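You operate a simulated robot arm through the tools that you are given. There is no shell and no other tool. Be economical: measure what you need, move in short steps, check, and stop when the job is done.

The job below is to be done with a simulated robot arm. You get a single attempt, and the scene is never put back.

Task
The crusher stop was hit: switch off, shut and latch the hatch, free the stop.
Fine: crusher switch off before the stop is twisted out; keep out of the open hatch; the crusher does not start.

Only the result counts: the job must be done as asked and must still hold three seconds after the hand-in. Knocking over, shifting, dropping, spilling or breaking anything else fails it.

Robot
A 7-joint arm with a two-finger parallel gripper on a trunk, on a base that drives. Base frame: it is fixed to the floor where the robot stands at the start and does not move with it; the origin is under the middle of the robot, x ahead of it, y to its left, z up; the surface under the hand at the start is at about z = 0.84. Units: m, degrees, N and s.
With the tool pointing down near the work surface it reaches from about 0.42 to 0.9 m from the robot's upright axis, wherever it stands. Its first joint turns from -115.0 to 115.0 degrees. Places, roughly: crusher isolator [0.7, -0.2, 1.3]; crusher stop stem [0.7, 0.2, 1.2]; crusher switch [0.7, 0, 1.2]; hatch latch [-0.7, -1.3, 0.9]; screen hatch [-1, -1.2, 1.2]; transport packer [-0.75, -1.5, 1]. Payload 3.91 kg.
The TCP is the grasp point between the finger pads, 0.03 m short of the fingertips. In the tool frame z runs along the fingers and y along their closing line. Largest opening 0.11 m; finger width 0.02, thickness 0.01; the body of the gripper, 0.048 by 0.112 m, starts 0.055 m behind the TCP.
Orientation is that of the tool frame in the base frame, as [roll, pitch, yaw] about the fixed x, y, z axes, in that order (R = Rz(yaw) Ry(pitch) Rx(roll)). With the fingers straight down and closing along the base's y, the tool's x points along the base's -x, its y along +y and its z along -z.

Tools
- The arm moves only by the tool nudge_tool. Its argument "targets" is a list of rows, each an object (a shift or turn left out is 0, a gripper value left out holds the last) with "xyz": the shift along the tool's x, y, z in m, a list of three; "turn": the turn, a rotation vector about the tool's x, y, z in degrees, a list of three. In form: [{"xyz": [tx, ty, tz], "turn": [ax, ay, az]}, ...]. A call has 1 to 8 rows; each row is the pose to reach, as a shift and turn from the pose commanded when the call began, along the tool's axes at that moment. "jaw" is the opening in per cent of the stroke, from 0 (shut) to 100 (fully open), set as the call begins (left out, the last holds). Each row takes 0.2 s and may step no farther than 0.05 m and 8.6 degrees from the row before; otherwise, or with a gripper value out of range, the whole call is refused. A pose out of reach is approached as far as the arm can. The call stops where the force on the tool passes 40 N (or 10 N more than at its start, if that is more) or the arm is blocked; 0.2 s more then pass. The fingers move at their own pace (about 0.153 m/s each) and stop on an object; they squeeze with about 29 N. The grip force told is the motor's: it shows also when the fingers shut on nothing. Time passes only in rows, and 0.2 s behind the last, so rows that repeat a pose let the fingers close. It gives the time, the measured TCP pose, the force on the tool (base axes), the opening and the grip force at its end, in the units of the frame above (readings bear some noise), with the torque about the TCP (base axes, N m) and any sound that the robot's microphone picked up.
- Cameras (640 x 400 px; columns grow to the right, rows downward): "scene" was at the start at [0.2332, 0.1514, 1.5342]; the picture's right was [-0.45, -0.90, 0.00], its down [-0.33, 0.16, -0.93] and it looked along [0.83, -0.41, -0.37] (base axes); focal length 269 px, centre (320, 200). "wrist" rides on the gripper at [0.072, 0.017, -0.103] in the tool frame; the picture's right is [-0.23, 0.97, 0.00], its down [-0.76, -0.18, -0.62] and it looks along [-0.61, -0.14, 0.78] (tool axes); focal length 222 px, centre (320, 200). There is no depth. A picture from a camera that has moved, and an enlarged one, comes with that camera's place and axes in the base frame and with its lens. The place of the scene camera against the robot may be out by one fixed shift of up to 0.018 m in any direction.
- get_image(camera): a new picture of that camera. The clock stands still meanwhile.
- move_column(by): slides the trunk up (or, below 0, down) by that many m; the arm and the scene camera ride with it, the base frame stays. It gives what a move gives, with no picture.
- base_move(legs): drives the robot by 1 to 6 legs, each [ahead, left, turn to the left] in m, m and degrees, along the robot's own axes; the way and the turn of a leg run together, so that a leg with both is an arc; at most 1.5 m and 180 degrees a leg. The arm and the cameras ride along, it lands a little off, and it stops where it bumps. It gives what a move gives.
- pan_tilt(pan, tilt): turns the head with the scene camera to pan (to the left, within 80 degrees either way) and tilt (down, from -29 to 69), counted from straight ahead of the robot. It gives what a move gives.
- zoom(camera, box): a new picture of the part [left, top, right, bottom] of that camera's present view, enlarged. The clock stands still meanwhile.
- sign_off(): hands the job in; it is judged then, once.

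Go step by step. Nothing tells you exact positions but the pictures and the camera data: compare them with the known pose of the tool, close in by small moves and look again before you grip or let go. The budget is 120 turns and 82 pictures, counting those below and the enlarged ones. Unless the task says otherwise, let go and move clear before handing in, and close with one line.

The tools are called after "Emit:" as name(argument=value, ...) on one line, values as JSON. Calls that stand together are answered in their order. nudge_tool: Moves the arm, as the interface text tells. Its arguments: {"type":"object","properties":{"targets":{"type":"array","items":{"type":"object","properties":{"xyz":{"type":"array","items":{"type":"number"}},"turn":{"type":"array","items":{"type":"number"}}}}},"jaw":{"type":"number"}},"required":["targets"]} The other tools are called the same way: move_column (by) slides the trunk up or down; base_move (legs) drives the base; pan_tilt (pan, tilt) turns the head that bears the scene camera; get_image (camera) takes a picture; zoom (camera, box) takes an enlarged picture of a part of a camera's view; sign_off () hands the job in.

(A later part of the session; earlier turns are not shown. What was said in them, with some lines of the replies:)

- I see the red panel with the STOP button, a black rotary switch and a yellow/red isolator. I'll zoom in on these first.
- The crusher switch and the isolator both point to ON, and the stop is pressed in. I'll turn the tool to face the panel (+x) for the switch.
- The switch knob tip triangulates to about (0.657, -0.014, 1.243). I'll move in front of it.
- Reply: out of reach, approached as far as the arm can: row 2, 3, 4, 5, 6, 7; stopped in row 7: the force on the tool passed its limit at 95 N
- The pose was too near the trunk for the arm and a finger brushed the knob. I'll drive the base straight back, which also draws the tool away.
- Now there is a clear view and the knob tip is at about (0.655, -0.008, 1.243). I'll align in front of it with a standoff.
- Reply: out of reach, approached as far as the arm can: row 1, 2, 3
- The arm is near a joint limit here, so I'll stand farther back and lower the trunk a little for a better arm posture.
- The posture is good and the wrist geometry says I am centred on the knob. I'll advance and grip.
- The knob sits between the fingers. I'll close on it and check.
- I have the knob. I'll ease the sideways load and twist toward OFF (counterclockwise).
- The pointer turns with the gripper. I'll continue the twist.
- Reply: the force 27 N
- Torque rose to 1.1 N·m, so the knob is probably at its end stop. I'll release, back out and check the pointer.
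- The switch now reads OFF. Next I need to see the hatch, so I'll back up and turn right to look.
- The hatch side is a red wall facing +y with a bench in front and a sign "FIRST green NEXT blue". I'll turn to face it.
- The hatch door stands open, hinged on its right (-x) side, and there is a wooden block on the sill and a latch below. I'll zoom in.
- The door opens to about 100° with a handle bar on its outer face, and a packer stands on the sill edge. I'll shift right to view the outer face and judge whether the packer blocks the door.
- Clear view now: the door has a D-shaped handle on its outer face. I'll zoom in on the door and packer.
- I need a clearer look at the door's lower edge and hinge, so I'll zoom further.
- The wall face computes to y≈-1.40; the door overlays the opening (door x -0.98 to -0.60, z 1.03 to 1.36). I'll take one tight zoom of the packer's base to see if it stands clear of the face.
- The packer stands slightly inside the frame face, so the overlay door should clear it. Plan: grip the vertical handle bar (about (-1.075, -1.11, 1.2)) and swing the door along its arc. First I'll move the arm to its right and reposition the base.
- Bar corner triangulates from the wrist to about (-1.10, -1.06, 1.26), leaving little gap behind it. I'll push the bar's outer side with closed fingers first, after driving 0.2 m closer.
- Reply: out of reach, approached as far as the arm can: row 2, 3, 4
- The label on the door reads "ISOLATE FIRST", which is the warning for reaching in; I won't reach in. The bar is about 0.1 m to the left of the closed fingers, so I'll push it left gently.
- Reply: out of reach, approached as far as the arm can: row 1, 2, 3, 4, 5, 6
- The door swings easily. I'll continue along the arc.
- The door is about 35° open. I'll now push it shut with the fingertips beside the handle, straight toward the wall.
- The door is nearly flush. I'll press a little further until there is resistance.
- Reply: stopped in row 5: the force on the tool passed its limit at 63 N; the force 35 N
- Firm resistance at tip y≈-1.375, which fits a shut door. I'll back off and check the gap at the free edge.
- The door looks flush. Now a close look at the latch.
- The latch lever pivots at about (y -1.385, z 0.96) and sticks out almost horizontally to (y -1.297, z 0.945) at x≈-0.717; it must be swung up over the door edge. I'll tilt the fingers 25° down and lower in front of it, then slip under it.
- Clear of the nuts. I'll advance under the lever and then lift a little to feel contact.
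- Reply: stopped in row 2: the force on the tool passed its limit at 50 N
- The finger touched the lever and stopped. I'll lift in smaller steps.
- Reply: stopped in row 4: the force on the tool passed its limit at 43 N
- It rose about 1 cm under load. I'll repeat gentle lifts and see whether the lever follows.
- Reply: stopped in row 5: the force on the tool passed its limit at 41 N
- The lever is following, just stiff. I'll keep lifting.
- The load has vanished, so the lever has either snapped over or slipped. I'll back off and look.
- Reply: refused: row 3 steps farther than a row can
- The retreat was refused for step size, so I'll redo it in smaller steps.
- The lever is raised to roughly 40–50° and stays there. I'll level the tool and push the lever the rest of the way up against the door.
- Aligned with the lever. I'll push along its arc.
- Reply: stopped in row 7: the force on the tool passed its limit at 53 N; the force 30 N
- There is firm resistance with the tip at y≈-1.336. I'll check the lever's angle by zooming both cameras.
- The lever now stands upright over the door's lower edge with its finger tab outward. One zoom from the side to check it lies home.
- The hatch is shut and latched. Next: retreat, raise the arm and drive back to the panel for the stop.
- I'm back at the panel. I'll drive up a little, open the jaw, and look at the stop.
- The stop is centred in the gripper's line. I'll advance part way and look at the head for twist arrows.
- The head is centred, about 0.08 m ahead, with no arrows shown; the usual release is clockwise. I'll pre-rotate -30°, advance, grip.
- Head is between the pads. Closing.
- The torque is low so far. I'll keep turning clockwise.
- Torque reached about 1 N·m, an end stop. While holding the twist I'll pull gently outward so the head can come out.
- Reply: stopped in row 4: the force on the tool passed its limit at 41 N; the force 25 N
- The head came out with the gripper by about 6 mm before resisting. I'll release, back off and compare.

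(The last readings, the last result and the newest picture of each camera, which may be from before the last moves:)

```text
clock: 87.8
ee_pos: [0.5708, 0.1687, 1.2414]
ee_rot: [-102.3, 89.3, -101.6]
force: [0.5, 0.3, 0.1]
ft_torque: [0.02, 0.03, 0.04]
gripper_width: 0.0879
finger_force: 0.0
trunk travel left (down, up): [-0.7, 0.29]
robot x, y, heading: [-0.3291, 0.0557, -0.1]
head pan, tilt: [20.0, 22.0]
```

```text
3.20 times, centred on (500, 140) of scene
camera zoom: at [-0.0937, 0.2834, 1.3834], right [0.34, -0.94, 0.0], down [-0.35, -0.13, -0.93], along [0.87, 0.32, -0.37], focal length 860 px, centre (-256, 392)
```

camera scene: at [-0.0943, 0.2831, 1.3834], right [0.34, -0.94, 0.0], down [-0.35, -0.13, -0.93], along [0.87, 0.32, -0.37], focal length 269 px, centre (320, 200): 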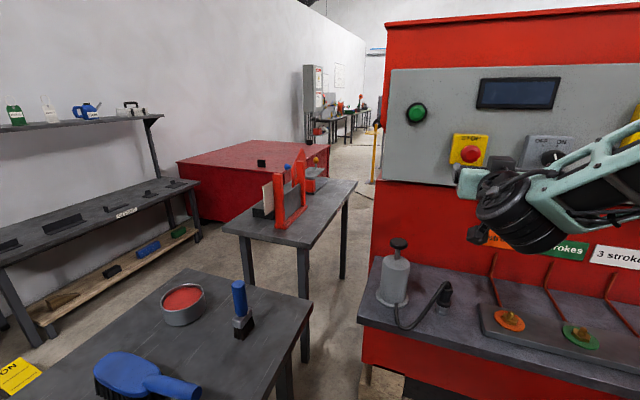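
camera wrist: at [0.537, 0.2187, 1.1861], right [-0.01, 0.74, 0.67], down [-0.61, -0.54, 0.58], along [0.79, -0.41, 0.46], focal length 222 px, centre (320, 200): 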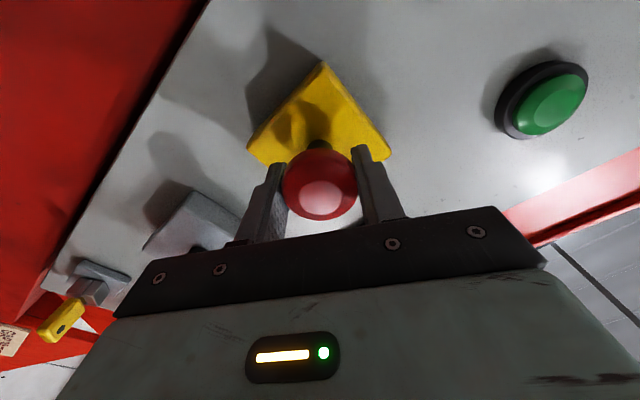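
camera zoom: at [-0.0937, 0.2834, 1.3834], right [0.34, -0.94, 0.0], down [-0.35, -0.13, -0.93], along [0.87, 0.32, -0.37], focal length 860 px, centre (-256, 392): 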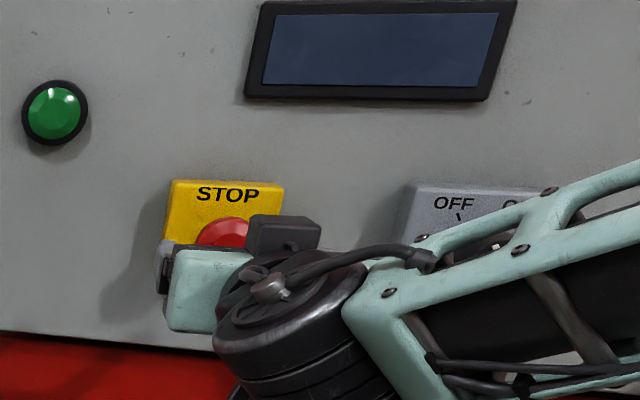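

The head now stands about 6 mm farther out than before and stays there after release, so the stop is freed; the switch still shows OFF. I'll move clear and take a last look.

Emit:
nudge_tool(targets=[{"xyz": [0, 0, -0.04]}, {"xyz": [0, 0, -0.08]}, {"xyz": [0, 0, -0.12]}, {"xyz": [0, 0, -0.12]}])

Emit:
base_move(legs=[[-0.15, 0, 0]])

Emit:
pan_tilt(pan=0, tilt=15)

Emit:
get_image(camera="scene")

Emit:
zoom(camera="wrist", box=[100, 40, 460, 220])

```text
clock: 88.8
ee_pos: [0.4522, 0.1669, 1.2404]
ee_rot: [-104.4, 89.3, -103.8]
force: [-0.1, 0.0, 0.2]
ft_torque: [0.0, -0.02, 0.0]
gripper_width: 0.0878
finger_force: 0.1
trunk travel left (down, up): [-0.7, 0.29]
robot x, y, heading: [-0.3296, 0.0567, 0.2]
head pan, tilt: [20.0, 22.0]
```

```text
clock: 90.2
ee_pos: [0.3022, 0.1663, 1.2396]
ee_rot: [-103.9, 89.2, -103.3]
force: [-0.2, -0.1, 0.4]
ft_torque: [0.02, 0.01, 0.0]
gripper_width: 0.0883
finger_force: 0.1
trunk travel left (down, up): [-0.7, 0.29]
robot x, y, heading: [-0.4797, 0.0553, 0.1]
head pan, tilt: [20.0, 22.0]
```

```text
clock: 91.0
ee_pos: [0.3028, 0.1665, 1.241]
ee_rot: [-103.8, 89.2, -103.3]
force: [-0.4, -0.6, -0.4]
ft_torque: [0.01, 0.01, 0.0]
gripper_width: 0.0884
finger_force: 0.1
trunk travel left (down, up): [-0.7, 0.29]
robot x, y, heading: [-0.4794, 0.0584, -0.2]
head pan, tilt: [0.0, 15.0]
```

```text
9 pictures are left
camera scene: at [-0.2379, 0.2515, 1.3948], right [0.0, -1.0, 0.0], down [-0.26, 0.0, -0.97], along [0.97, 0.0, -0.26], focal length 269 px, centre (320, 200)
```

scene: 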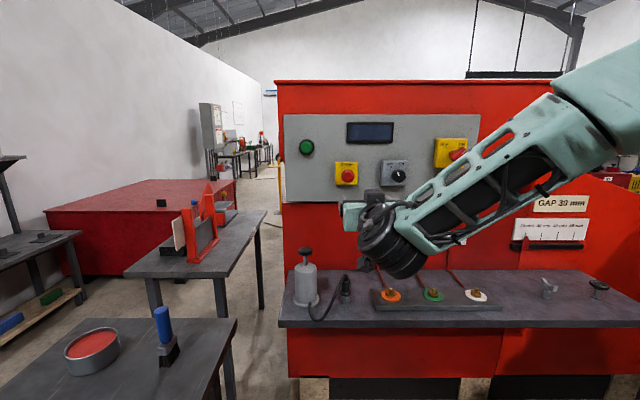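

```text
1.78 times, centred on (280, 130) of wrist
camera zoom: at [0.1982, 0.1811, 1.169], right [-0.01, 0.98, 0.22], down [-0.62, -0.18, 0.77], along [0.79, -0.13, 0.61], focal length 395 px, centre (391, 324)
```

zoom: 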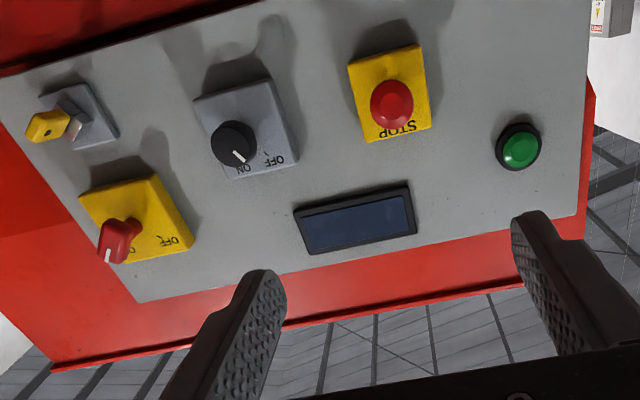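

One last zoom to confirm the switch pointer and stop from the front.

Emit:
zoom(camera="scene", box=[320, 130, 480, 220])

```text
4.00 times, centred on (400, 175) of scene
camera zoom: at [-0.2379, 0.2515, 1.3948], right [0.0, -1.0, 0.0], down [-0.26, 0.0, -0.97], along [0.97, 0.0, -0.26], focal length 1075 px, centre (0, 300)
```

zoom: 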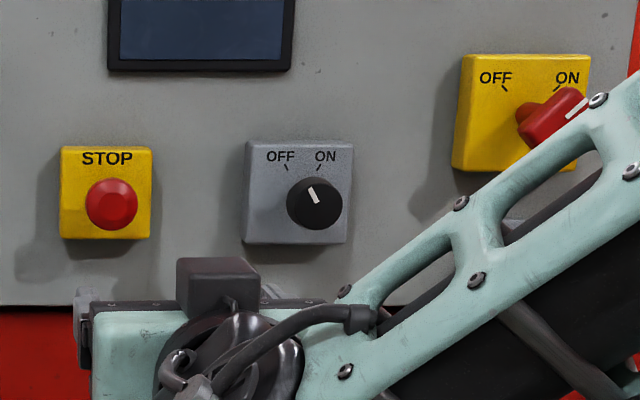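

The switch points to OFF, the stop is out, the hatch was left shut and latched, and the arm is clear, so I'm handing in.

Emit:
sign_off()

```text
The job is handed in.
```

The crusher switch is off, the hatch is shut and latched, and the stop was then twisted out. The crusher did not start and the arm stayed out of the hatch.
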